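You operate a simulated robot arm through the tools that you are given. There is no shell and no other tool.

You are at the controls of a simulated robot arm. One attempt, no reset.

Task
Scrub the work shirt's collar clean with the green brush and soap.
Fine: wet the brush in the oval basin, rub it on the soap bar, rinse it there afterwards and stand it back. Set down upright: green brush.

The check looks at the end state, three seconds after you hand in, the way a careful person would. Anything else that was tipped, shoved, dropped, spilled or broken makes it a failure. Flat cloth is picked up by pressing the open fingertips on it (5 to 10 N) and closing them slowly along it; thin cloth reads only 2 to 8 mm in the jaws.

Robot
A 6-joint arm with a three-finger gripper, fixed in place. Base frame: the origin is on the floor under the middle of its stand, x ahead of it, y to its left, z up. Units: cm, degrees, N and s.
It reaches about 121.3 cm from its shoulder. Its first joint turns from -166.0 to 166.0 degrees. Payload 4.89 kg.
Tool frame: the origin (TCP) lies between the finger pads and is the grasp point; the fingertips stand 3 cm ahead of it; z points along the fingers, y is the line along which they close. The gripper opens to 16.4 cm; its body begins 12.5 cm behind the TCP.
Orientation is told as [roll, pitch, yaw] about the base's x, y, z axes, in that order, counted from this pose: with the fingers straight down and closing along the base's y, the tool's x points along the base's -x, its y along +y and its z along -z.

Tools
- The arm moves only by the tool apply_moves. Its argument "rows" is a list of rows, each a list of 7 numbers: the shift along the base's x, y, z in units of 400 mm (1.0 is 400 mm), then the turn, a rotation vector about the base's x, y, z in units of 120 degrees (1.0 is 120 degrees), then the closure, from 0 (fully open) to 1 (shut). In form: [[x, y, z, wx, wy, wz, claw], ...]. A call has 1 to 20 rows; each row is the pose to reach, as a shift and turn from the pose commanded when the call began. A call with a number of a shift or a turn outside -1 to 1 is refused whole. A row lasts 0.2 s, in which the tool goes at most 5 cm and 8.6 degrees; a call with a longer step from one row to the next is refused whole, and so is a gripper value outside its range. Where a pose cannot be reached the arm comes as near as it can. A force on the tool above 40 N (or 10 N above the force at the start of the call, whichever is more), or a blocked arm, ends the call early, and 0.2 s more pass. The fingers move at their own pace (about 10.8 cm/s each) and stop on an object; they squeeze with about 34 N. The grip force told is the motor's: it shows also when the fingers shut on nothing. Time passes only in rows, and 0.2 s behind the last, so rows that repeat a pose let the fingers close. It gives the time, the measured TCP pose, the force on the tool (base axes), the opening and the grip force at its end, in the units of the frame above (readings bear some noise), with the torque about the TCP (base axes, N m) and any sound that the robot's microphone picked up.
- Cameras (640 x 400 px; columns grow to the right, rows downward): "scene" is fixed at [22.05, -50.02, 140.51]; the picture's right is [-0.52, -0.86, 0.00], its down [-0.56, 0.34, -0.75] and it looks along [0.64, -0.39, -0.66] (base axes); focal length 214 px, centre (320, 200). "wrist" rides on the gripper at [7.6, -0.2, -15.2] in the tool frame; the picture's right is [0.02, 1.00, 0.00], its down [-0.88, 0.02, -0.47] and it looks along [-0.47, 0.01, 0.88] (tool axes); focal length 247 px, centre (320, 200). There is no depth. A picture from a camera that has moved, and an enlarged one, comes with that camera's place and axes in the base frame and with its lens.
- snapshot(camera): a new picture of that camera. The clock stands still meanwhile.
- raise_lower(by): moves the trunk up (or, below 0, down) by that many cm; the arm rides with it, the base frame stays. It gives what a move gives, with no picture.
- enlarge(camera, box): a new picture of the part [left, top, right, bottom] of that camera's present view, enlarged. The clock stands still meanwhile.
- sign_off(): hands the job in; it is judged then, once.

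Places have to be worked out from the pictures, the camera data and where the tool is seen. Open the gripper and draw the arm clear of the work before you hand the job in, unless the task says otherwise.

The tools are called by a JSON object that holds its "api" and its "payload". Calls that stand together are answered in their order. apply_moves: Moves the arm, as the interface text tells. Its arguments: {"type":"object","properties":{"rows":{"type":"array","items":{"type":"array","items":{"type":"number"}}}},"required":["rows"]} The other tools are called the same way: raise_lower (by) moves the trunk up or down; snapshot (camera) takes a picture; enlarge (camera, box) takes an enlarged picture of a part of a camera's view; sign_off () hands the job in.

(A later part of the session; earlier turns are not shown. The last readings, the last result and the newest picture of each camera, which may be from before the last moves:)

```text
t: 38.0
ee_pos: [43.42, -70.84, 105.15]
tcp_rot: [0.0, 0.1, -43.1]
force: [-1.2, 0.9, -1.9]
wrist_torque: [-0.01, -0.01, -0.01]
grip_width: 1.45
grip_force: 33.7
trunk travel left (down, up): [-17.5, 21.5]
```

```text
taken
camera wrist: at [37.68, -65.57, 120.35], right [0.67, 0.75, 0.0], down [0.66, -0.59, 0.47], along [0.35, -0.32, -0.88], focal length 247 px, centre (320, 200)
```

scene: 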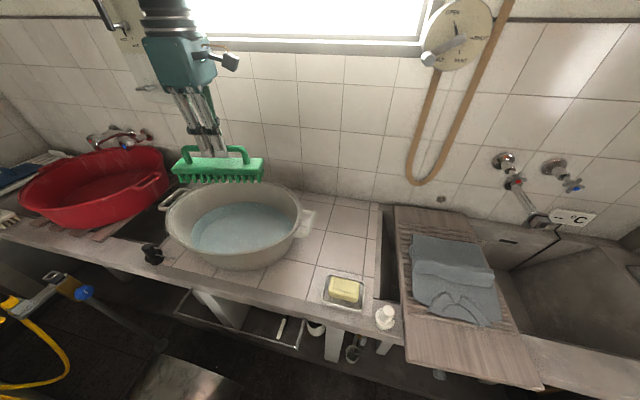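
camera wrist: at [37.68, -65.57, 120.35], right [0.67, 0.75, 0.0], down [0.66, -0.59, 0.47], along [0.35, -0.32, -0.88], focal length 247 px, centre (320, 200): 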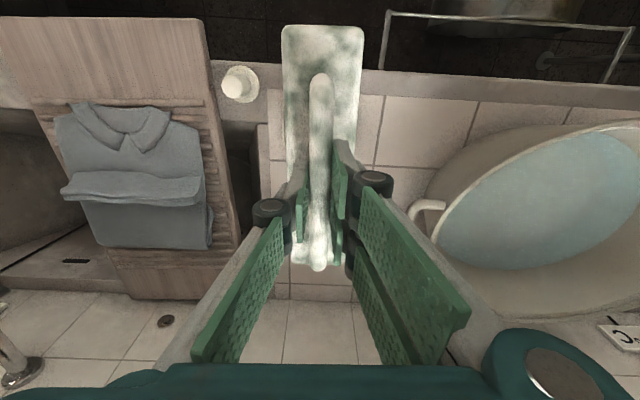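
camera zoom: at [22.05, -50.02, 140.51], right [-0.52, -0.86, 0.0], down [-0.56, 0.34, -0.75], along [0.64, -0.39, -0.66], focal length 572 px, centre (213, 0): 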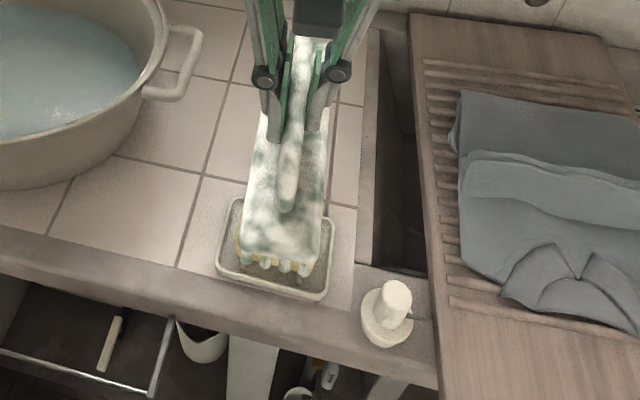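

The soap is still in its dish and the brush is covered in lather. I'll carry it over the collar, turning its length along the collar's width, and stay high.

{"api": "apply_moves", "payload": {"rows": [[-0.03, -0.035, 0.02, 0, 0, 0.06, 1], [-0.065, -0.075, 0.03, 0, 0, 0.12, 1], [-0.1, -0.115, 0.03, 0, 0, 0.185, 1], [-0.14, -0.16, 0.03, 0, 0, 0.25, 1], [-0.18, -0.207, 0.03, 0, 0, 0.315, 1], [-0.22, -0.253, 0.03, 0, 0, 0.38, 1], [-0.265, -0.305, 0.03, 0, 0, 0.445, 1], [-0.31, -0.357, 0.03, 0, 0, 0.51, 1], [-0.355, -0.408, 0.03, 0, 0, 0.575, 1], [-0.4, -0.46, 0.03, 0, 0, 0.635, 1], [-0.44, -0.506, 0.03, 0, 0, 0.685, 1], [-0.47, -0.54, 0.03, 0, 0, 0.7167, 1], [-0.4825, -0.555, 0.03, 0, 0, 0.7167, 1], [-0.4825, -0.555, 0.03, 0, 0, 0.7167, 1]]}}

{"api": "snapshot", "payload": {"camera": "wrist"}}

{"api": "snapshot", "payload": {"camera": "scene"}}

```text
t: 41.0
ee_pos: [24.11, -92.99, 106.22]
tcp_rot: [0.0, 0.0, 43.0]
force: [0.9, 0.8, -2.1]
wrist_torque: [0.02, 0.0, 0.0]
grip_width: 1.44
grip_force: 34.4
trunk travel left (down, up): [-17.5, 21.5]
```

```text
taken
camera wrist: at [18.53, -98.27, 121.47], right [-0.7, 0.72, 0.0], down [0.63, 0.61, 0.47], along [0.34, 0.33, -0.88], focal length 247 px, centre (320, 200)
```

wrist: 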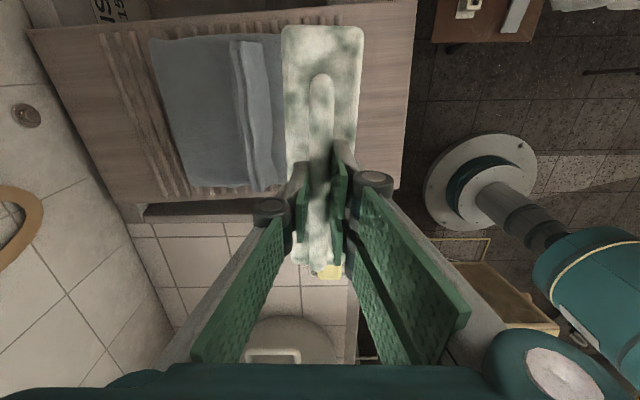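

```text
taken
```

scene: 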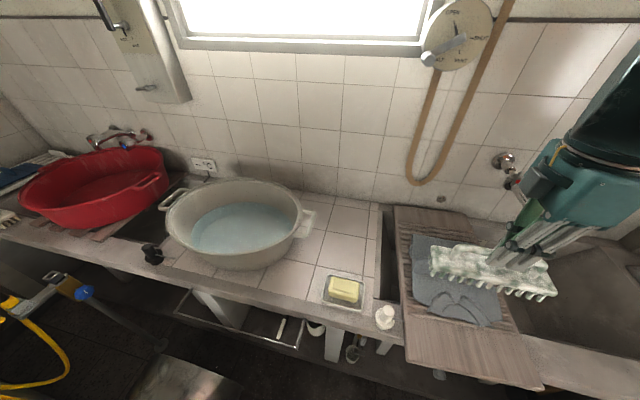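

The brush is above the collar with its length across it. I'll lower to TCP 95, still several centimetres above the cloth, and check placement.

{"api": "apply_moves", "payload": {"rows": [[0, 0, -0.07, 0, 0, 0, 1], [0, 0, -0.14, 0, 0, 0, 1], [0, 0, -0.2, 0, 0, 0, 1], [0, 0, -0.25, 0, 0, 0, 1], [0, 0, -0.28, 0, 0, 0, 1], [0, 0, -0.28, 0, 0, 0, 1]]}}

{"api": "enlarge", "payload": {"camera": "scene", "box": [390, 200, 570, 360]}}

{"api": "snapshot", "payload": {"camera": "wrist"}}

```text
t: 42.4
ee_pos: [24.06, -92.93, 94.93]
tcp_rot: [0.0, 0.0, 42.9]
force: [-0.2, -0.3, -2.2]
wrist_torque: [0.03, 0.01, -0.01]
grip_width: 1.48
grip_force: 34.3
trunk travel left (down, up): [-17.5, 21.5]
```

```text
2.50 times, centred on (480, 280) of scene
camera zoom: at [22.05, -50.02, 140.51], right [-0.52, -0.86, 0.0], down [-0.56, 0.34, -0.75], along [0.64, -0.39, -0.66], focal length 536 px, centre (-80, 0)
```

zoom: 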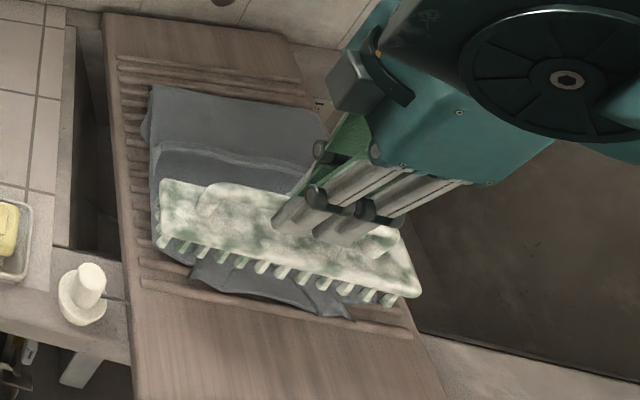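

```text
taken
camera wrist: at [18.6, -98.23, 110.24], right [-0.7, 0.72, 0.0], down [0.63, 0.61, 0.47], along [0.34, 0.33, -0.88], focal length 247 px, centre (320, 200)
```

wrist: 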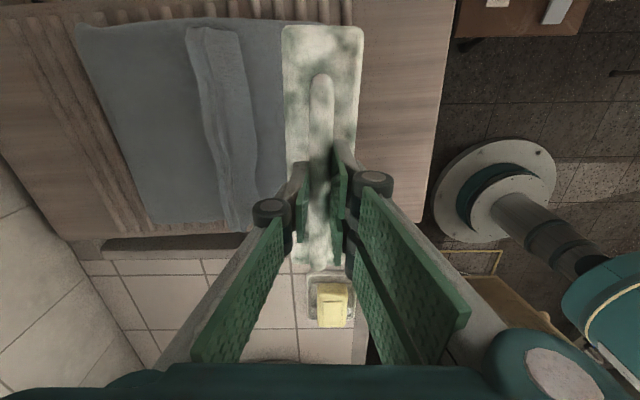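

The brush is centred over the collar (covering from its back edge to near the tips). I'll lower in small steps to find contact.

{"api": "apply_moves", "payload": {"rows": [[0, 0, -0.03, 0, 0, 0, 1], [0, 0, -0.06, 0, 0, 0, 1], [0, 0, -0.08, 0, 0, 0, 1], [0, 0, -0.08, 0, 0, 0, 1]]}}

{"api": "enlarge", "payload": {"camera": "scene", "box": [400, 230, 520, 350]}}

```text
t: 43.4
ee_pos: [24.12, -92.97, 91.83]
tcp_rot: [-0.1, -0.1, 43.0]
force: [4.0, 1.6, 28.8]
wrist_torque: [-0.39, 0.09, 0.09]
grip_width: 1.38
grip_force: 33.4
trunk travel left (down, up): [-17.5, 21.5]
```

```text
3.33 times, centred on (460, 290) of scene
camera zoom: at [22.05, -50.02, 140.51], right [-0.52, -0.86, 0.0], down [-0.56, 0.34, -0.75], along [0.64, -0.39, -0.66], focal length 715 px, centre (-147, -100)
```

zoom: 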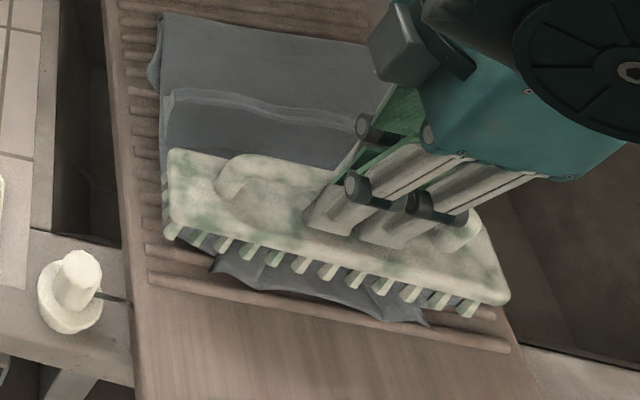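

Contact came at TCP 91.8 with about 30 N, so the collar lies at z≈84. I'll back off slightly to find a moderate scrubbing force.

{"api": "apply_moves", "payload": {"rows": [[0, 0, 0.003, 0, 0, 0, 1], [0, 0, 0.003, 0, 0, 0, 1]]}}

```text
t: 44.0
ee_pos: [24.09, -93.0, 91.82]
tcp_rot: [0.0, 0.0, 42.9]
force: [0.8, 2.2, 3.1]
wrist_torque: [-0.11, 0.08, -0.02]
grip_width: 1.37
grip_force: 34.2
trunk travel left (down, up): [-17.5, 21.5]
```

About 5 N of contact now. I'll start with short scrubbing strokes along the collar and check whether the shirt stays put.

{"api": "apply_moves", "payload": {"rows": [[0.018, 0.017, 0.003, 0, 0, 0, 1], [0.036, 0.034, 0.003, 0, 0, 0, 1], [0.018, 0.017, 0.003, 0, 0, 0, 1], [0, 0, 0.003, 0, 0, 0, 1], [-0.018, -0.017, 0.003, 0, 0, 0, 1], [-0.036, -0.034, 0.003, 0, 0, 0, 1], [-0.018, -0.017, 0.003, 0, 0, 0, 1], [0, 0, 0.003, 0, 0, 0, 1], [0.018, 0.017, 0.003, 0, 0, 0, 1], [0.036, 0.034, 0.003, 0, 0, 0, 1], [0.018, 0.017, 0.003, 0, 0, 0, 1], [0, 0, 0.003, 0, 0, 0, 1]]}}

{"api": "enlarge", "payload": {"camera": "scene", "box": [400, 230, 520, 350]}}

{"api": "snapshot", "payload": {"camera": "wrist"}}

```text
t: 46.6
ee_pos: [24.12, -92.99, 91.93]
tcp_rot: [0.0, 0.0, 42.9]
force: [0.2, 0.9, -1.8]
wrist_torque: [-0.06, 0.11, 0.01]
grip_width: 1.38
grip_force: 34.3
trunk travel left (down, up): [-17.5, 21.5]
```

```text
3.33 times, centred on (460, 290) of scene
camera zoom: at [22.05, -50.02, 140.51], right [-0.52, -0.86, 0.0], down [-0.56, 0.34, -0.75], along [0.64, -0.39, -0.66], focal length 715 px, centre (-147, -100)
```

zoom: 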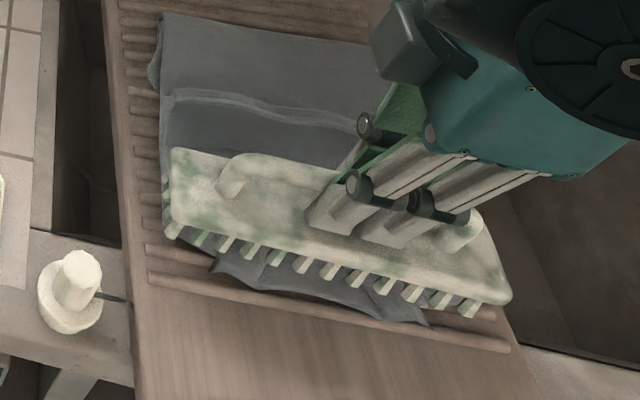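

```text
taken
camera wrist: at [18.57, -98.2, 107.28], right [-0.7, 0.72, 0.0], down [0.63, 0.61, 0.47], along [0.34, 0.33, -0.88], focal length 247 px, centre (320, 200)
```

wrist: 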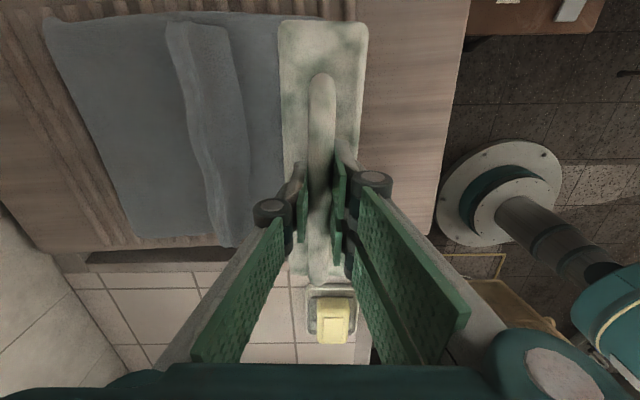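

I had raised it slightly, so those strokes were very light, and the brush has pivoted a few degrees in the grip to lie along the cloth. I'll press back to about 5 N and scrub, then repeat with a shift toward the collar's back edge.

{"api": "apply_moves", "payload": {"rows": [[0, 0, -0.0035, 0, 0, 0, 1], [0.027, 0.0255, -0.0035, 0, 0, 0, 1], [0.054, 0.051, -0.0035, 0, 0, 0, 1], [0.027, 0.0255, -0.0035, 0, 0, 0, 1], [0, 0, -0.0035, 0, 0, 0, 1], [-0.027, -0.0255, -0.0035, 0, 0, 0, 1], [-0.054, -0.051, -0.0035, 0, 0, 0, 1], [-0.027, -0.0255, -0.0035, 0, 0, 0, 1], [0, 0, -0.0035, 0, 0, 0, 1], [0, 0, -0.0035, 0, 0, 0, 1]]}}

{"api": "enlarge", "payload": {"camera": "scene", "box": [400, 230, 520, 350]}}

```text
t: 48.8
ee_pos: [24.16, -93.0, 91.92]
tcp_rot: [0.0, -0.1, 42.9]
force: [0.6, 0.5, -1.5]
wrist_torque: [0.0, 0.03, 0.01]
grip_width: 1.39
grip_force: 34.0
trunk travel left (down, up): [-17.5, 21.5]
```

```text
3.33 times, centred on (460, 290) of scene
camera zoom: at [22.05, -50.02, 140.51], right [-0.52, -0.86, 0.0], down [-0.56, 0.34, -0.75], along [0.64, -0.39, -0.66], focal length 715 px, centre (-147, -100)
```

zoom: 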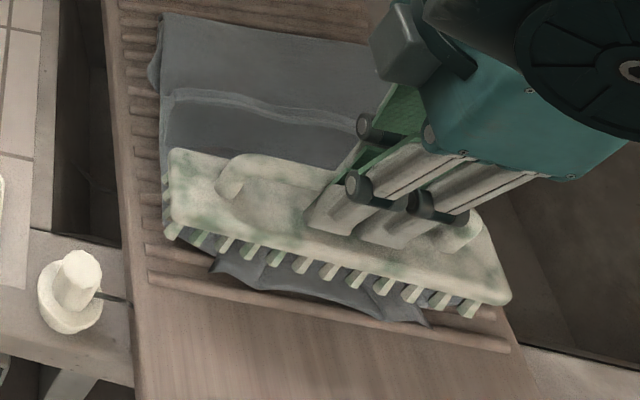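

At this height there's almost no contact left, since the brush has settled to the cloth. I'll lower in small steps to restore the force.

{"api": "apply_moves", "payload": {"rows": [[0, 0, -0.002, 0, 0, 0, 1], [0, 0, -0.004, 0, 0, 0, 1], [0, 0, -0.004, 0, 0, 0, 1]]}}

{"api": "snapshot", "payload": {"camera": "wrist"}}

```text
t: 49.6
ee_pos: [24.09, -93.06, 91.77]
tcp_rot: [0.0, -0.1, 42.9]
force: [1.9, -4.6, 25.1]
wrist_torque: [0.03, 0.04, -0.02]
grip_width: 1.37
grip_force: 33.9
trunk travel left (down, up): [-17.5, 21.5]
```

```text
taken
camera wrist: at [18.55, -98.17, 107.17], right [-0.7, 0.72, 0.0], down [0.63, 0.61, 0.47], along [0.34, 0.33, -0.88], focal length 247 px, centre (320, 200)
```

wrist: 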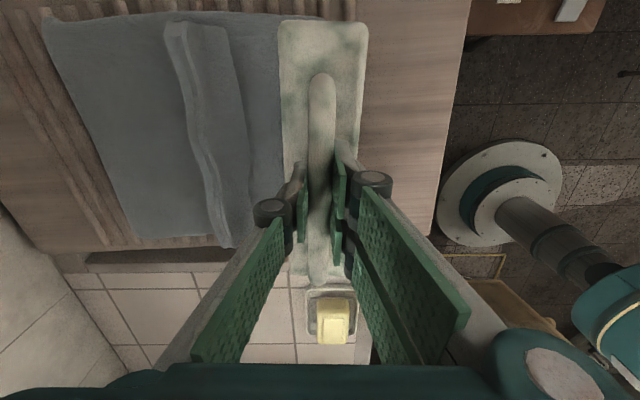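

The pressure is centred now (no torque), at 25 N. I'll ease by 1 mm to about 8 N and do a set of strokes.

{"api": "apply_moves", "payload": {"rows": [[0, 0, 0.0025, 0, 0, 0, 1], [0.027, 0.0255, 0.0025, 0, 0, 0, 1], [0.054, 0.051, 0.0025, 0, 0, 0, 1], [0.027, 0.0255, 0.0025, 0, 0, 0, 1], [0, 0, 0.0025, 0, 0, 0, 1], [-0.027, -0.0255, 0.0025, 0, 0, 0, 1], [-0.054, -0.051, 0.0025, 0, 0, 0, 1], [-0.027, -0.0255, 0.0025, 0, 0, 0, 1], [0, 0, 0.0025, 0, 0, 0, 1], [0.027, 0.0255, 0.0025, 0, 0, 0, 1], [0.054, 0.051, 0.0025, 0, 0, 0, 1], [0.027, 0.0255, 0.0025, 0, 0, 0, 1], [0, 0, 0.0025, 0, 0, 0, 1]]}}

{"api": "enlarge", "payload": {"camera": "scene", "box": [400, 230, 520, 350]}}

```text
t: 52.4
ee_pos: [24.16, -93.06, 91.83]
tcp_rot: [0.0, 0.0, 42.8]
force: [2.7, 3.2, 8.4]
wrist_torque: [0.59, -0.66, -0.02]
grip_width: 1.38
grip_force: 34.6
trunk travel left (down, up): [-17.5, 21.5]
```

```text
3.33 times, centred on (460, 290) of scene
camera zoom: at [22.05, -50.02, 140.51], right [-0.52, -0.86, 0.0], down [-0.56, 0.34, -0.75], along [0.64, -0.39, -0.66], focal length 715 px, centre (-147, -100)
```

zoom: 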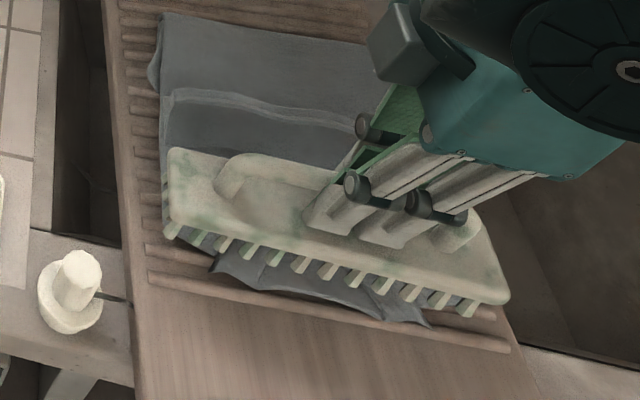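

The lather is turning brownish as it picks up grime, and the shirt hasn't moved. I'll keep scrubbing, shifted 1.3 cm toward the collar's back edge.

{"api": "apply_moves", "payload": {"rows": [[-0.011, 0.012, 0, 0, 0, 0, 1], [-0.022, 0.024, 0, 0, 0, 0, 1], [0.005, 0.0495, 0, 0, 0, 0, 1], [0.032, 0.075, 0, 0, 0, 0, 1], [0.005, 0.0495, 0, 0, 0, 0, 1], [-0.022, 0.024, 0, 0, 0, 0, 1], [-0.049, -0.0015, 0, 0, 0, 0, 1], [-0.076, -0.027, 0, 0, 0, 0, 1], [-0.049, -0.0015, 0, 0, 0, 0, 1], [-0.022, 0.024, 0, 0, 0, 0, 1], [0.005, 0.0495, 0, 0, 0, 0, 1], [0.032, 0.075, 0, 0, 0, 0, 1], [0.005, 0.0495, 0, 0, 0, 0, 1], [-0.022, 0.024, 0, 0, 0, 0, 1], [-0.049, -0.0015, 0, 0, 0, 0, 1], [-0.076, -0.027, 0, 0, 0, 0, 1], [-0.049, -0.0015, 0, 0, 0, 0, 1], [-0.022, 0.024, 0, 0, 0, 0, 1], [-0.022, 0.024, 0, 0, 0, 0, 1]]}}

{"api": "enlarge", "payload": {"camera": "scene", "box": [400, 230, 520, 350]}}

```text
t: 56.4
ee_pos: [23.3, -92.02, 91.87]
tcp_rot: [0.0, 0.0, 42.9]
force: [-1.0, 0.6, 4.5]
wrist_torque: [-0.12, 0.2, -0.01]
grip_width: 1.36
grip_force: 34.7
trunk travel left (down, up): [-17.5, 21.5]
```

```text
3.33 times, centred on (460, 290) of scene
camera zoom: at [22.05, -50.02, 140.51], right [-0.52, -0.86, 0.0], down [-0.56, 0.34, -0.75], along [0.64, -0.39, -0.66], focal length 715 px, centre (-147, -100)
```

zoom: 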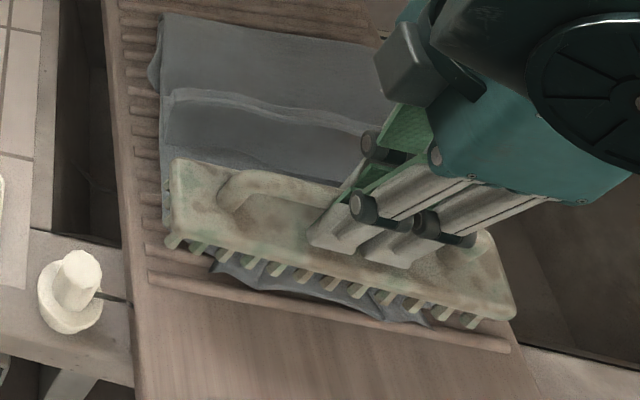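

The brush is picking up clear brown grime. I'll lift off and inspect the collar.

{"api": "apply_moves", "payload": {"rows": [[0, 0, 0.01, 0, 0, 0, 1], [0, 0, 0.04, 0, 0, 0, 1], [0, 0, 0.1, 0, 0, 0, 1], [0, 0, 0.18, 0, 0, 0, 1], [0, 0, 0.27, 0, 0, 0, 1], [0, 0, 0.36, 0, 0, 0, 1], [0, 0, 0.45, 0, 0, 0, 1], [0, 0, 0.52, 0, 0, 0, 1], [0, 0, 0.55, 0, 0, 0, 1], [0, 0, 0.55, 0, 0, 0, 1]]}}

{"api": "enlarge", "payload": {"camera": "scene", "box": [400, 230, 520, 350]}}

{"api": "snapshot", "payload": {"camera": "scene"}}

{"api": "snapshot", "payload": {"camera": "wrist"}}

```text
t: 58.6
ee_pos: [23.15, -92.04, 113.78]
tcp_rot: [0.0, 0.0, 42.9]
force: [-0.8, -0.1, -1.7]
wrist_torque: [-0.05, 0.02, 0.01]
grip_width: 1.36
grip_force: 34.1
trunk travel left (down, up): [-17.5, 21.5]
```

```text
3.33 times, centred on (460, 290) of scene
camera zoom: at [22.05, -50.02, 140.51], right [-0.52, -0.86, 0.0], down [-0.56, 0.34, -0.75], along [0.64, -0.39, -0.66], focal length 715 px, centre (-147, -100)
```

zoom: 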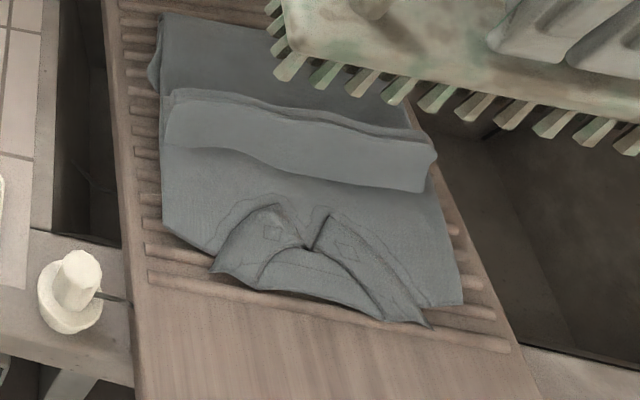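

```text
taken
```

scene: 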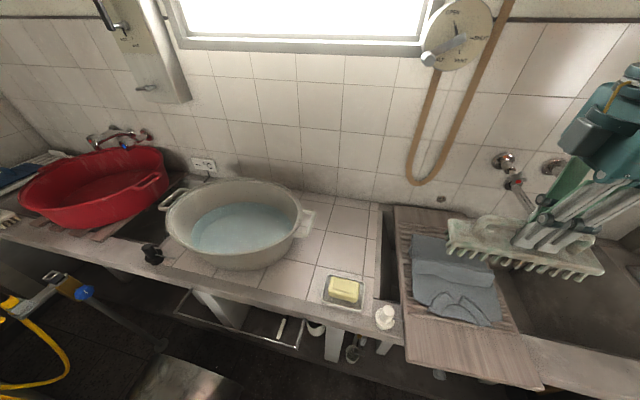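

```text
taken
camera wrist: at [17.68, -97.21, 129.11], right [-0.7, 0.72, 0.0], down [0.63, 0.61, 0.47], along [0.34, 0.33, -0.88], focal length 247 px, centre (320, 200)
```

wrist: 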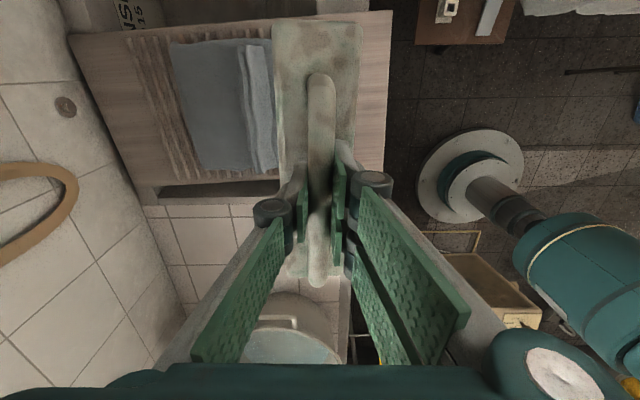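

The shirt hasn't shifted on the board. I'll enlarge the collar to see whether grime or lather remains.

{"api": "enlarge", "payload": {"camera": "scene", "box": [435, 280, 495, 340]}}

{"api": "enlarge", "payload": {"camera": "scene", "box": [440, 200, 620, 300]}}

```text
6.67 times, centred on (465, 310) of scene
camera zoom: at [22.05, -50.02, 140.51], right [-0.52, -0.86, 0.0], down [-0.56, 0.34, -0.75], along [0.64, -0.39, -0.66], focal length 1430 px, centre (-647, -533)
```

zoom: 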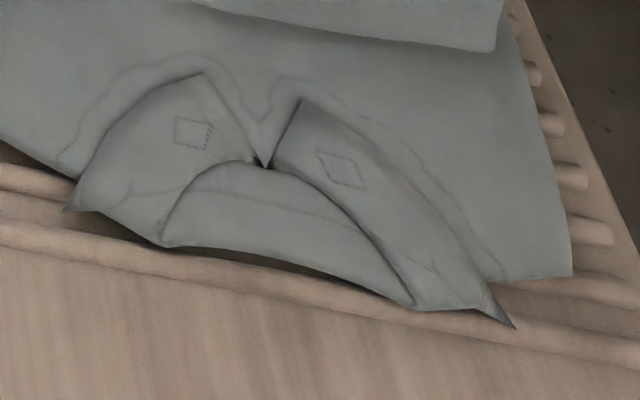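

```text
3.56 times, centred on (530, 250) of scene
camera zoom: at [22.05, -50.02, 140.51], right [-0.52, -0.86, 0.0], down [-0.56, 0.34, -0.75], along [0.64, -0.39, -0.66], focal length 763 px, centre (-427, 22)
```

zoom: 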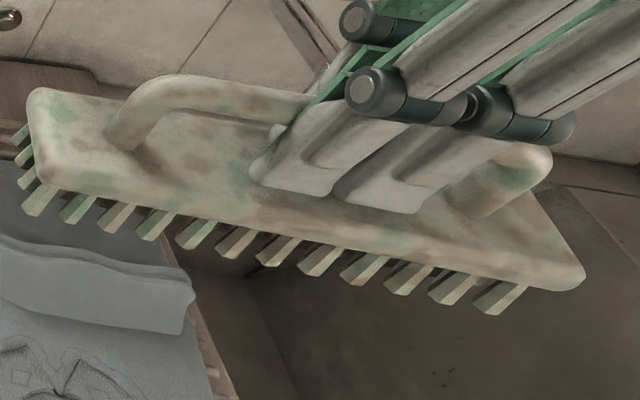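

The collar looks largely grey, with perhaps faint brown near the notch and lower edges. I'll zoom further to judge any residue.

{"api": "enlarge", "payload": {"camera": "scene", "box": [438, 285, 468, 310]}}

{"api": "enlarge", "payload": {"camera": "scene", "box": [458, 290, 492, 332]}}

```text
16.00 times, centred on (453, 298) of scene
camera zoom: at [22.05, -50.02, 140.51], right [-0.52, -0.86, 0.0], down [-0.56, 0.34, -0.75], along [0.64, -0.39, -0.66], focal length 3432 px, centre (-1808, -1360)
```

zoom: 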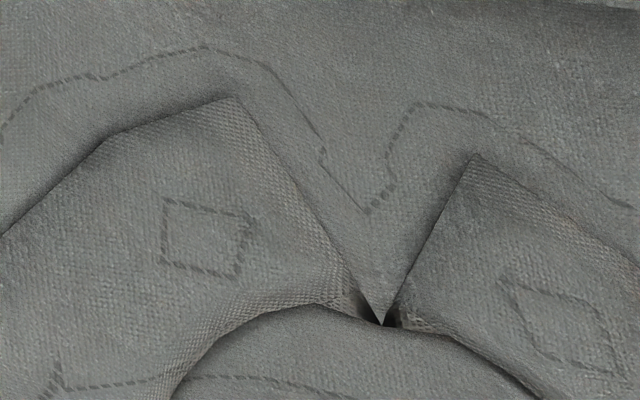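

```text
9.52 times, centred on (475, 311) of scene
camera zoom: at [22.05, -50.02, 140.51], right [-0.52, -0.86, 0.0], down [-0.56, 0.34, -0.75], along [0.64, -0.39, -0.66], focal length 2043 px, centre (-1156, -857)
```

zoom: 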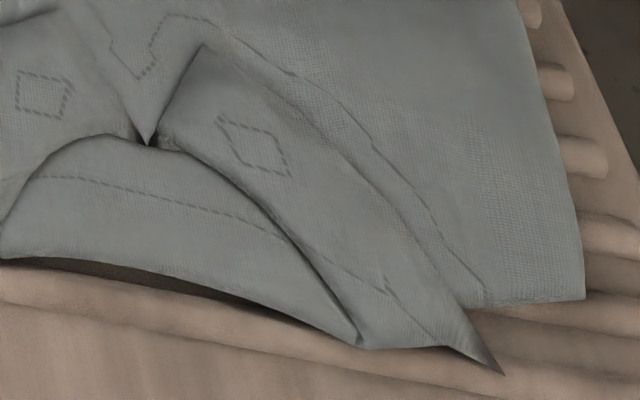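

The collar looks clean apart from tiny beige traces at the edges near the notch. I'll do a second scrubbing pass over the whole collar to be thorough, going back down gently at the same place.

{"api": "apply_moves", "payload": {"rows": [[0, 0, -0.1, 0, 0, 0, 1], [0, 0, -0.2, 0, 0, 0, 1], [0, 0, -0.3, 0, 0, 0, 1], [0, 0, -0.4, 0, 0, 0, 1], [0, 0, -0.48, 0, 0, 0, 1], [0, 0, -0.525, 0, 0, 0, 1], [0, 0, -0.54, 0, 0, 0, 1], [0, 0, -0.548, 0, 0, 0, 1], [0, 0, -0.5505, 0, 0, 0, 1], [0, 0, -0.5505, 0, 0, 0, 1]]}}

```text
t: 60.8
ee_pos: [23.33, -92.2, 91.86]
tcp_rot: [0.0, 0.0, 42.9]
force: [-1.4, -2.3, 3.0]
wrist_torque: [0.06, -0.08, 0.01]
grip_width: 1.38
grip_force: 33.4
trunk travel left (down, up): [-17.5, 21.5]
```

Contact is about 5 N again. I'll run full strokes here, then shift 1.3 cm toward the collar tips and repeat.

{"api": "apply_moves", "payload": {"rows": [[0.027, 0.0255, -0.0007, 0, 0, 0, 1], [0.054, 0.051, -0.0007, 0, 0, 0, 1], [0.027, 0.0255, -0.0007, 0, 0, 0, 1], [0, 0, -0.0007, 0, 0, 0, 1], [-0.027, -0.0255, -0.0007, 0, 0, 0, 1], [-0.054, -0.051, -0.0007, 0, 0, 0, 1], [-0.027, -0.0255, -0.0007, 0, 0, 0, 1], [0, 0, -0.0007, 0, 0, 0, 1], [0.011, -0.012, -0.0007, 0, 0, 0, 1], [0.022, -0.024, -0.0007, 0, 0, 0, 1], [0.049, 0.0015, -0.0007, 0, 0, 0, 1], [0.076, 0.027, -0.0007, 0, 0, 0, 1], [0.049, 0.0015, -0.0007, 0, 0, 0, 1], [0.022, -0.024, -0.0007, 0, 0, 0, 1], [-0.005, -0.0495, -0.0007, 0, 0, 0, 1], [-0.032, -0.075, -0.0007, 0, 0, 0, 1], [-0.005, -0.0495, -0.0007, 0, 0, 0, 1], [0.022, -0.024, -0.0007, 0, 0, 0, 1], [0.022, -0.024, -0.0007, 0, 0, 0, 1]]}}

{"api": "enlarge", "payload": {"camera": "scene", "box": [400, 230, 520, 350]}}

```text
t: 64.8
ee_pos: [24.14, -92.95, 91.69]
tcp_rot: [0.0, 0.1, 42.9]
force: [-0.3, -0.3, -1.7]
wrist_torque: [-0.02, 0.01, 0.04]
grip_width: 1.37
grip_force: 34.2
trunk travel left (down, up): [-17.5, 21.5]
```

```text
3.33 times, centred on (460, 290) of scene
camera zoom: at [22.05, -50.02, 140.51], right [-0.52, -0.86, 0.0], down [-0.56, 0.34, -0.75], along [0.64, -0.39, -0.66], focal length 715 px, centre (-147, -100)
```

zoom: 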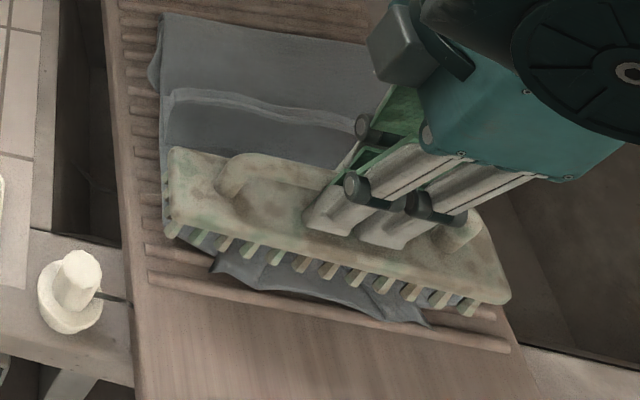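

There's no contact at this offset now. I'll lower slightly until there is some pressure before scrubbing here.

{"api": "apply_moves", "payload": {"rows": [[0, 0, -0.0015, 0, 0, 0, 1], [0, 0, -0.003, 0, 0, 0, 1], [0, 0, -0.003, 0, 0, 0, 1]]}}

```text
t: 65.6
ee_pos: [24.21, -92.99, 91.73]
tcp_rot: [0.1, 0.0, 42.9]
force: [1.2, -0.5, 4.9]
wrist_torque: [0.01, 0.04, -0.01]
grip_width: 1.36
grip_force: 33.7
trunk travel left (down, up): [-17.5, 21.5]
```

The force is now about 7 N. I'll make another set of strokes here with a slight shift toward the collar tips and back.

{"api": "apply_moves", "payload": {"rows": [[0.027, 0.0255, 0, 0, 0, 0, 1], [0.054, 0.051, 0, 0, 0, 0, 1], [0.027, 0.0255, 0, 0, 0, 0, 1], [0, 0, 0, 0, 0, 0, 1], [-0.027, -0.0255, 0, 0, 0, 0, 1], [-0.054, -0.051, 0, 0, 0, 0, 1], [-0.027, -0.0255, 0, 0, 0, 0, 1], [0, 0, 0, 0, 0, 0, 1], [0.01, -0.011, 0, 0, 0, 0, 1], [0.037, 0.0145, 0, 0, 0, 0, 1], [0.064, 0.04, 0, 0, 0, 0, 1], [0.037, 0.0145, 0, 0, 0, 0, 1], [0.01, -0.011, 0, 0, 0, 0, 1], [-0.017, -0.0365, 0, 0, 0, 0, 1], [-0.044, -0.062, 0, 0, 0, 0, 1], [-0.017, -0.0365, 0, 0, 0, 0, 1], [0.01, -0.011, 0, 0, 0, 0, 1], [0, 0, 0, 0, 0, 0, 1], [0, 0, 0, 0, 0, 0, 1]]}}

{"api": "enlarge", "payload": {"camera": "scene", "box": [400, 230, 520, 350]}}

```text
t: 69.6
ee_pos: [24.06, -92.96, 91.73]
tcp_rot: [0.1, 0.0, 42.9]
force: [3.1, -4.0, 20.4]
wrist_torque: [0.19, -0.24, -0.06]
grip_width: 1.37
grip_force: 34.0
trunk travel left (down, up): [-17.5, 21.5]
```

```text
3.33 times, centred on (460, 290) of scene
camera zoom: at [22.05, -50.02, 140.51], right [-0.52, -0.86, 0.0], down [-0.56, 0.34, -0.75], along [0.64, -0.39, -0.66], focal length 715 px, centre (-147, -100)
```

zoom: 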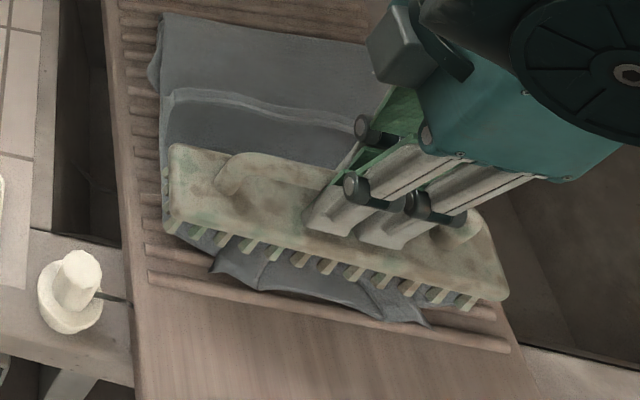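

That was a thorough second pass. I'll lift to travelling height and inspect the collar again.

{"api": "apply_moves", "payload": {"rows": [[0, 0, 0.01, 0, 0, 0, 1], [0, 0, 0.04, 0, 0, 0, 1], [0, 0, 0.1, 0, 0, 0, 1], [0, 0, 0.18, 0, 0, 0, 1], [0, 0, 0.27, 0, 0, 0, 1], [0, 0, 0.36, 0, 0, 0, 1], [0, 0, 0.45, 0, 0, 0, 1], [0, 0, 0.54, 0, 0, 0, 1], [0, 0, 0.61, 0, 0, 0, 1], [0, 0, 0.6325, 0, 0, 0, 1], [0, 0, 0.6325, 0, 0, 0, 1]]}}

{"api": "enlarge", "payload": {"camera": "scene", "box": [435, 280, 495, 340]}}

{"api": "enlarge", "payload": {"camera": "scene", "box": [400, 180, 620, 350]}}

{"api": "snapshot", "payload": {"camera": "wrist"}}

```text
t: 72.0
ee_pos: [24.09, -92.93, 116.98]
tcp_rot: [-0.1, 0.0, 42.9]
force: [-0.1, -0.7, -1.9]
wrist_torque: [-0.02, 0.03, -0.01]
grip_width: 1.37
grip_force: 34.3
trunk travel left (down, up): [-17.5, 21.5]
```

```text
6.67 times, centred on (465, 310) of scene
camera zoom: at [22.05, -50.02, 140.51], right [-0.52, -0.86, 0.0], down [-0.56, 0.34, -0.75], along [0.64, -0.39, -0.66], focal length 1430 px, centre (-647, -533)
```

zoom: 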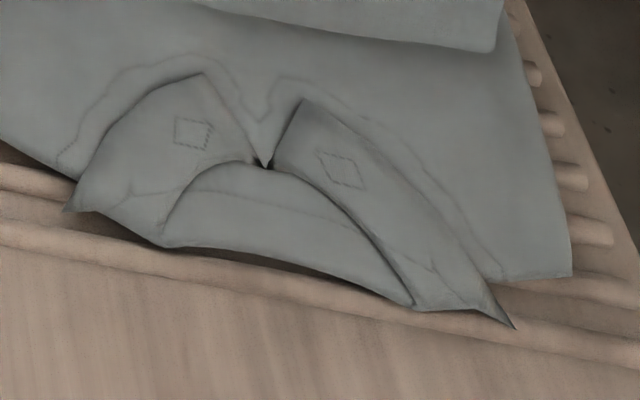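

```text
2.35 times, centred on (510, 265) of scene
camera zoom: at [22.05, -50.02, 140.51], right [-0.52, -0.86, 0.0], down [-0.56, 0.34, -0.75], along [0.64, -0.39, -0.66], focal length 505 px, centre (-127, 47)
```

zoom: 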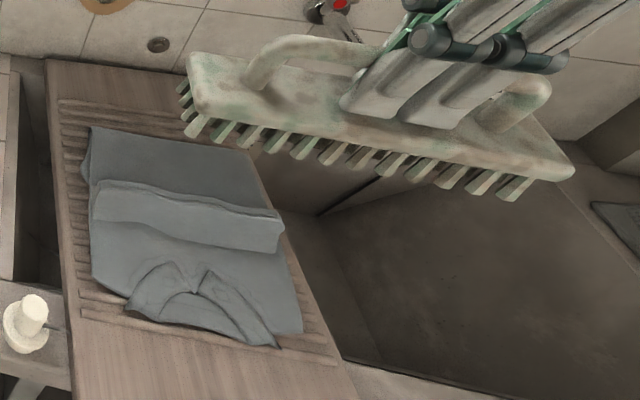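

```text
taken
camera wrist: at [18.59, -98.21, 132.22], right [-0.7, 0.72, 0.0], down [0.63, 0.61, 0.47], along [0.34, 0.33, -0.88], focal length 247 px, centre (320, 200)
```

wrist: 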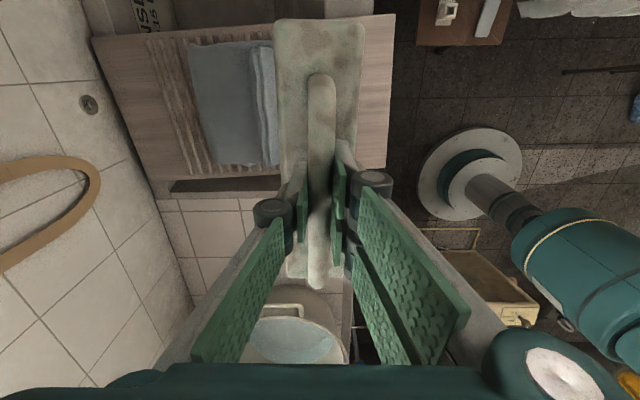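

The collar is uniformly grey and clean, with the shirt in place. Next I'll take the dirty brush back over the basin to rinse it, in two legs.

{"api": "apply_moves", "payload": {"rows": [[0.05, 0.035, 0, 0, 0, 0.01, 1], [0.12, 0.09, 0, 0, 0, 0.02, 1], [0.2, 0.15, 0, 0, 0, 0.03, 1], [0.28, 0.21, 0, 0, 0, 0.04, 1], [0.36, 0.27, 0, 0, 0, 0.05, 1], [0.44, 0.33, 0, 0, 0, 0.06, 1], [0.52, 0.39, 0, 0, 0, 0.08, 1], [0.6, 0.45, 0, 0, 0, 0.1, 1], [0.68, 0.51, 0, 0, 0, 0.125, 1], [0.76, 0.57, 0, 0, 0, 0.125, 1], [0.84, 0.63, 0, 0, 0, 0.125, 1], [0.92, 0.69, 0, 0, 0, 0.125, 1], [0.96, 0.72, 0, 0, 0, 0.125, 1], [0.96, 0.72, 0, 0, 0, 0.125, 1]]}}

```text
t: 75.0
ee_pos: [62.57, -64.08, 116.86]
tcp_rot: [-0.1, 0.1, 58.0]
force: [0.7, -0.3, -2.0]
wrist_torque: [-0.07, 0.04, 0.01]
grip_width: 1.39
grip_force: 33.9
trunk travel left (down, up): [-17.5, 21.5]
```

I'll finish the move over the water and lower the brush in for the rinse.

{"api": "apply_moves", "payload": {"rows": [[0.07, 0.052, 0, 0, 0, 0, 1], [0.14, 0.104, 0, 0, 0, 0, 1], [0.21, 0.156, 0, 0, 0, 0, 1], [0.28, 0.208, 0, 0, 0, 0, 1], [0.33, 0.245, 0, 0, 0, 0, 1], [0.345, 0.256, -0.03, 0, 0, 0, 1], [0.345, 0.256, -0.12, 0, 0, 0, 1], [0.345, 0.256, -0.21, 0, 0, 0, 1], [0.345, 0.256, -0.3, 0, 0, 0, 1], [0.345, 0.256, -0.38, 0, 0, 0, 1], [0.345, 0.256, -0.45, 0, 0, 0, 1], [0.345, 0.256, -0.5, 0, 0, 0, 1], [0.345, 0.256, -0.54, 0, 0, 0, 1], [0.345, 0.256, -0.57, 0, 0, 0, 1], [0.345, 0.256, -0.6, 0, 0, 0, 1], [0.345, 0.256, -0.62, 0, 0, 0, 1], [0.345, 0.256, -0.64, 0, 0, 0, 1], [0.345, 0.256, -0.64, 0, 0, 0, 1]]}}

{"api": "enlarge", "payload": {"camera": "scene", "box": [180, 160, 340, 280]}}

```text
t: 78.8
ee_pos: [76.19, -54.06, 91.41]
tcp_rot: [0.0, 0.0, 57.9]
force: [0.1, -0.4, -1.9]
wrist_torque: [-0.02, 0.03, -0.01]
grip_width: 1.37
grip_force: 34.0
trunk travel left (down, up): [-17.5, 21.5]
```

```text
3.33 times, centred on (260, 220) of scene
camera zoom: at [22.05, -50.02, 140.51], right [-0.52, -0.86, 0.0], down [-0.56, 0.34, -0.75], along [0.64, -0.39, -0.66], focal length 715 px, centre (520, 133)
```

zoom: 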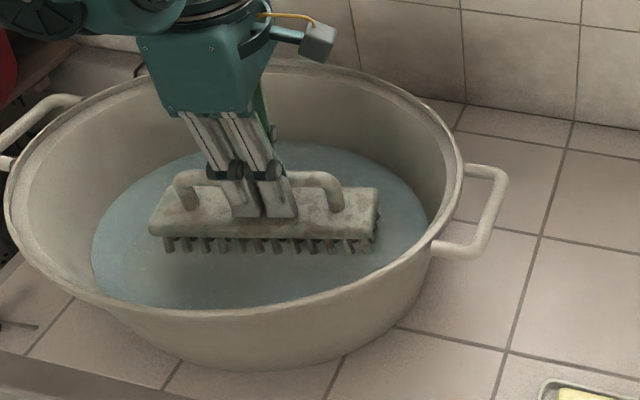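

The brush rode up about 1 cm in the grip during scrubbing, so the bristles are only at the surface. I'll lower further and swish gently.

{"api": "apply_moves", "payload": {"rows": [[0, 0, -0.015, 0, 0, 0, 1], [0, 0, -0.03, 0, 0, 0, 1], [0, 0, -0.04, 0, 0, 0, 1], [0, 0, -0.045, 0, 0, 0, 1], [0, 0, -0.045, 0, 0, 0, 1]]}}

{"api": "enlarge", "payload": {"camera": "scene", "box": [180, 160, 340, 280]}}

{"api": "snapshot", "payload": {"camera": "wrist"}}

```text
t: 80.0
ee_pos: [76.26, -53.94, 89.45]
tcp_rot: [0.1, -0.1, 57.9]
force: [0.9, -0.4, -2.5]
wrist_torque: [-0.02, 0.02, 0.03]
grip_width: 1.39
grip_force: 33.9
trunk travel left (down, up): [-17.5, 21.5]
```

```text
3.33 times, centred on (260, 220) of scene
camera zoom: at [22.05, -50.02, 140.51], right [-0.52, -0.86, 0.0], down [-0.56, 0.34, -0.75], along [0.64, -0.39, -0.66], focal length 715 px, centre (520, 133)
```

zoom: 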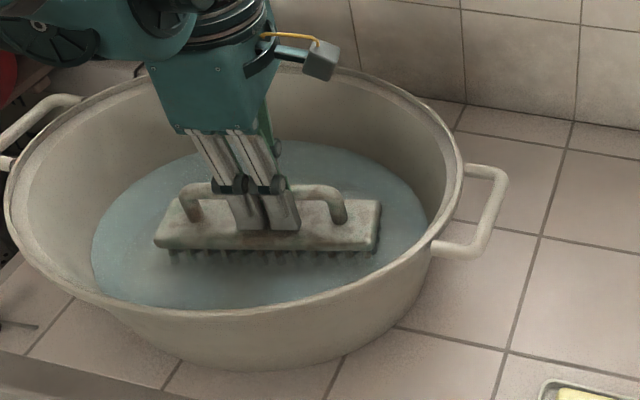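

```text
taken
camera wrist: at [72.37, -60.42, 104.82], right [-0.86, 0.51, 0.0], down [0.45, 0.76, 0.47], along [0.24, 0.41, -0.88], focal length 247 px, centre (320, 200)
```

wrist: 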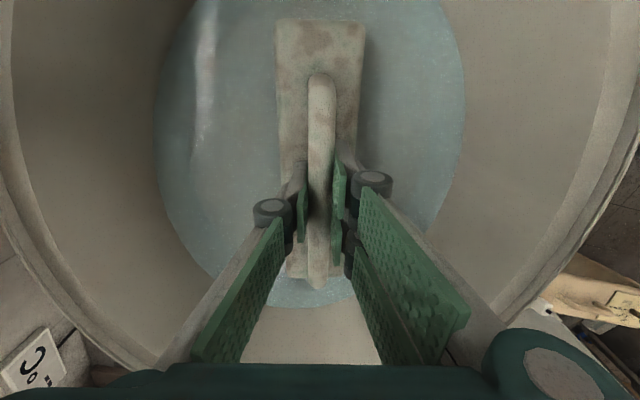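

The bristles are under water. I'll swish back and forth gently to rinse out the lather and grime.

{"api": "apply_moves", "payload": {"rows": [[0.01, 0.016, -0.008, 0, 0, 0, 1], [0.026, 0.041, -0.008, 0, 0, 0, 1], [0.04, 0.064, -0.008, 0, 0, 0, 1], [0.02, 0.032, -0.008, 0, 0, 0, 1], [0, 0, -0.008, 0, 0, 0, 1], [-0.02, -0.032, -0.008, 0, 0, 0, 1], [-0.04, -0.064, -0.008, 0, 0, 0, 1], [-0.02, -0.032, -0.008, 0, 0, 0, 1], [0, 0, -0.008, 0, 0, 0, 1], [0.02, 0.032, -0.008, 0, 0, 0, 1], [0.04, 0.064, -0.008, 0, 0, 0, 1], [0.02, 0.032, -0.008, 0, 0, 0, 1], [0, 0, -0.008, 0, 0, 0, 1], [-0.02, -0.032, -0.008, 0, 0, 0, 1], [-0.04, -0.064, -0.008, 0, 0, 0, 1], [-0.02, -0.032, -0.008, 0, 0, 0, 1], [0, 0, -0.008, 0, 0, 0, 1], [0, 0, -0.008, 0, 0, 0, 1]]}}

{"api": "enlarge", "payload": {"camera": "scene", "box": [180, 160, 340, 280]}}

```text
t: 83.8
ee_pos: [76.29, -53.86, 89.17]
tcp_rot: [0.0, 0.0, 58.0]
force: [-0.7, 0.4, -1.8]
wrist_torque: [0.01, 0.04, 0.03]
grip_width: 1.35
grip_force: 34.1
trunk travel left (down, up): [-17.5, 21.5]
```

```text
3.33 times, centred on (260, 220) of scene
camera zoom: at [22.05, -50.02, 140.51], right [-0.52, -0.86, 0.0], down [-0.56, 0.34, -0.75], along [0.64, -0.39, -0.66], focal length 715 px, centre (520, 133)
```

zoom: 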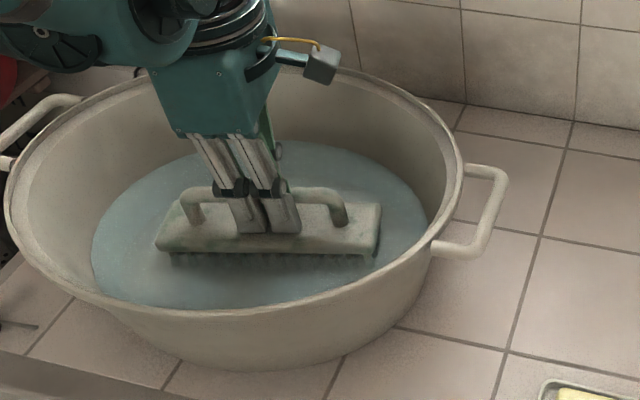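

The brown is fading from the brush. I'll keep swishing, with some up-and-down motion under the surface.

{"api": "apply_moves", "payload": {"rows": [[0.02, 0.032, -0.006, 0, 0, 0, 1], [0.045, 0.072, -0.012, 0, 0, 0, 1], [0.02, 0.032, -0.012, 0, 0, 0, 1], [0, 0, -0.012, 0, 0, 0, 1], [-0.02, -0.032, -0.012, 0, 0, 0, 1], [-0.045, -0.072, -0.012, 0, 0, 0, 1], [-0.02, -0.032, -0.012, 0, 0, 0, 1], [0, 0, -0.012, 0, 0, 0, 1], [0.02, 0.032, -0.012, 0, 0, 0, 1], [0.045, 0.072, -0.012, 0, 0, 0, 1], [0.02, 0.032, -0.012, 0, 0, 0, 1], [0, 0, -0.012, 0, 0, 0, 1], [-0.02, -0.032, -0.012, 0, 0, 0, 1], [-0.045, -0.072, -0.012, 0, 0, 0, 1], [-0.02, -0.032, -0.012, 0, 0, 0, 1], [0, 0, -0.012, 0, 0, 0, 1], [0.02, 0.032, -0.012, 0, 0, 0, 1], [0.045, 0.072, -0.012, 0, 0, 0, 1], [0.02, 0.032, -0.012, 0, 0, 0, 1], [0, 0, -0.012, 0, 0, 0, 1]]}}

{"api": "enlarge", "payload": {"camera": "scene", "box": [180, 160, 340, 280]}}

```text
t: 88.0
ee_pos: [76.31, -53.84, 88.66]
tcp_rot: [-0.1, 0.0, 57.9]
force: [0.3, 1.7, -1.8]
wrist_torque: [-0.16, 0.12, 0.02]
grip_width: 1.32
grip_force: 34.0
trunk travel left (down, up): [-17.5, 21.5]
```

```text
3.33 times, centred on (260, 220) of scene
camera zoom: at [22.05, -50.02, 140.51], right [-0.52, -0.86, 0.0], down [-0.56, 0.34, -0.75], along [0.64, -0.39, -0.66], focal length 715 px, centre (520, 133)
```

zoom: 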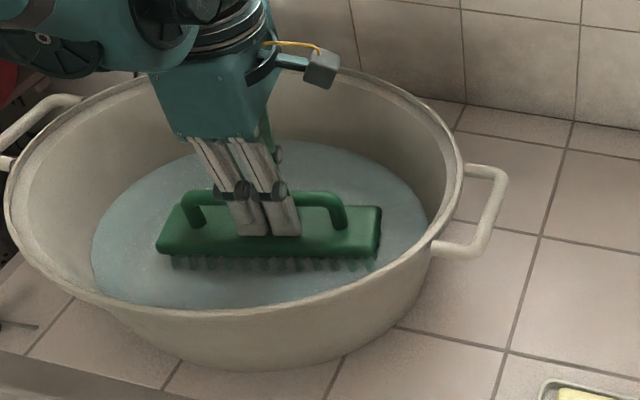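

The brush is clean green again. I'll lift it out, let it drip over the basin and rise clear of the rim.

{"api": "apply_moves", "payload": {"rows": [[0, 0, 0.02, 0, 0, 0, 1], [0, 0, 0.05, 0, 0, 0, 1], [0, 0, 0.09, 0, 0, 0, 1], [0, 0, 0.14, 0, 0, 0, 1], [0, 0, 0.18, 0, 0, 0, 1], [0, 0, 0.18, 0, 0, 0, 1], [0, 0, 0.18, 0, 0, 0, 1], [0, 0, 0.18, 0, 0, 0, 1], [0, 0, 0.18, 0, 0, 0, 1], [0, 0, 0.18, 0, 0, 0, 1], [0, 0, 0.18, 0, 0, 0, 1], [0, 0, 0.18, 0, 0, 0, 1], [0, 0, 0.18, 0, 0, 0, 1], [0, 0, 0.26, 0, 0, 0, 1], [0, 0, 0.35, 0, 0, 0, 1], [0, 0, 0.44, 0, 0, 0, 1], [0, 0, 0.53, 0, 0, 0, 1], [0, 0, 0.62, 0, 0, 0, 1], [0, 0, 0.71, 0, 0, 0, 1], [0, 0, 0.71, 0, 0, 0, 1]]}}

{"api": "enlarge", "payload": {"camera": "scene", "box": [130, 80, 330, 280]}}

{"api": "snapshot", "payload": {"camera": "wrist"}}

```text
t: 92.2
ee_pos: [76.24, -54.07, 117.26]
tcp_rot: [0.0, -0.1, 57.9]
force: [-1.4, -0.8, -2.2]
wrist_torque: [-0.02, -0.03, -0.03]
grip_width: 1.36
grip_force: 33.5
trunk travel left (down, up): [-17.5, 21.5]
```

```text
2.00 times, centred on (230, 180) of scene
camera zoom: at [22.05, -50.02, 140.51], right [-0.52, -0.86, 0.0], down [-0.56, 0.34, -0.75], along [0.64, -0.39, -0.66], focal length 429 px, centre (500, 240)
```

zoom: 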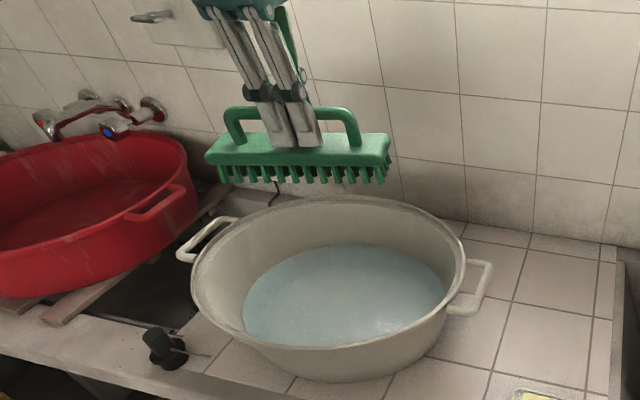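

```text
taken
camera wrist: at [72.36, -60.47, 132.48], right [-0.86, 0.51, 0.0], down [0.45, 0.76, 0.47], along [0.24, 0.41, -0.88], focal length 247 px, centre (320, 200)
```

wrist: 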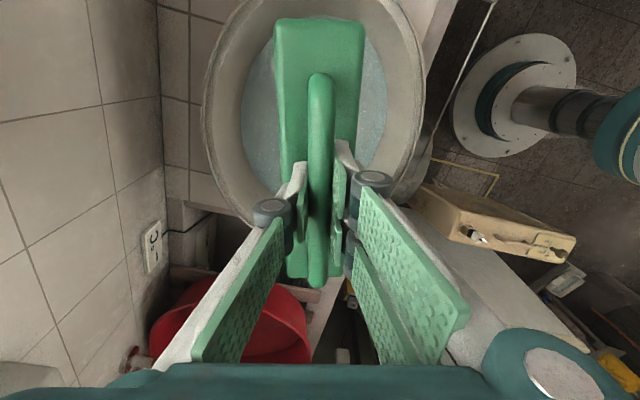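

Comparing images, the brush slid straight up about 2 cm in the grip but stays level, so its bristles are about 6.9 cm below the TCP. I'll carry it back over its original spot with its original heading.

{"api": "apply_moves", "payload": {"rows": [[-0.03, -0.05, 0, 0, 0, -0.05, 1], [-0.065, -0.115, 0, 0, 0, -0.115, 1], [-0.1, -0.18, 0, 0, 0, -0.18, 1], [-0.14, -0.25, 0, 0, 0, -0.245, 1], [-0.18, -0.32, 0, 0, 0, -0.31, 1], [-0.22, -0.39, 0, 0, 0, -0.375, 1], [-0.26, -0.46, 0, 0, 0, -0.44, 1], [-0.3, -0.53, 0, 0, 0, -0.505, 1], [-0.34, -0.6, 0, 0, 0, -0.57, 1], [-0.38, -0.67, 0, 0, 0, -0.635, 1], [-0.415, -0.735, 0, 0, 0, -0.7, 1], [-0.445, -0.79, 0, 0, 0, -0.76, 1], [-0.4635, -0.8285, -0.03, 0, 0, -0.8087, 1], [-0.4635, -0.8285, -0.13, 0, 0, -0.8087, 1], [-0.4635, -0.8285, -0.23, 0, 0, -0.8087, 1], [-0.4635, -0.8285, -0.33, 0, 0, -0.8087, 1], [-0.4635, -0.8285, -0.43, 0, 0, -0.8087, 1], [-0.4635, -0.8285, -0.52, 0, 0, -0.8087, 1], [-0.4635, -0.8285, -0.58, 0, 0, -0.8087, 1], [-0.4635, -0.8285, -0.58, 0, 0, -0.8087, 1]]}}

{"api": "enlarge", "payload": {"camera": "scene", "box": [310, 130, 430, 290]}}

{"api": "snapshot", "payload": {"camera": "wrist"}}

```text
t: 96.4
ee_pos: [57.89, -87.15, 93.88]
tcp_rot: [0.1, 0.1, -39.0]
force: [0.1, -0.6, -2.8]
wrist_torque: [0.06, 0.02, 0.0]
grip_width: 1.36
grip_force: 34.3
trunk travel left (down, up): [-17.5, 21.5]
```

```text
2.50 times, centred on (370, 210) of scene
camera zoom: at [22.05, -50.02, 140.51], right [-0.52, -0.86, 0.0], down [-0.56, 0.34, -0.75], along [0.64, -0.39, -0.66], focal length 536 px, centre (195, 175)
```

zoom: 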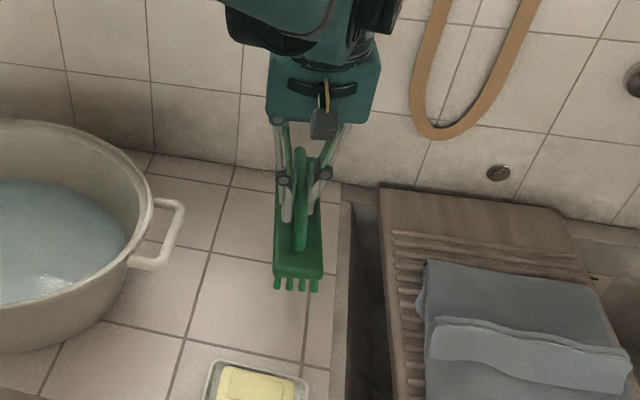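

```text
taken
camera wrist: at [51.74, -82.4, 109.15], right [0.61, 0.79, 0.0], down [0.7, -0.54, 0.47], along [0.37, -0.29, -0.88], focal length 247 px, centre (320, 200)
```

wrist: 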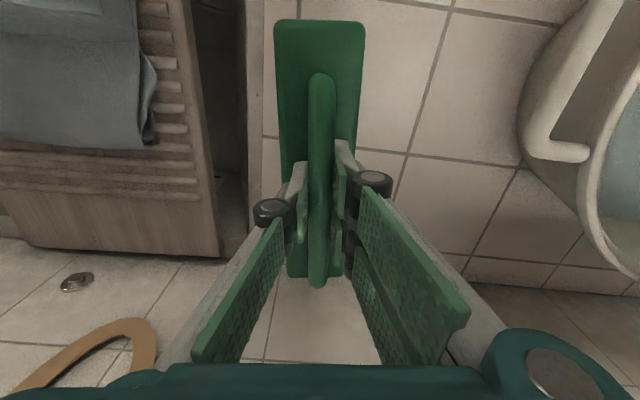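

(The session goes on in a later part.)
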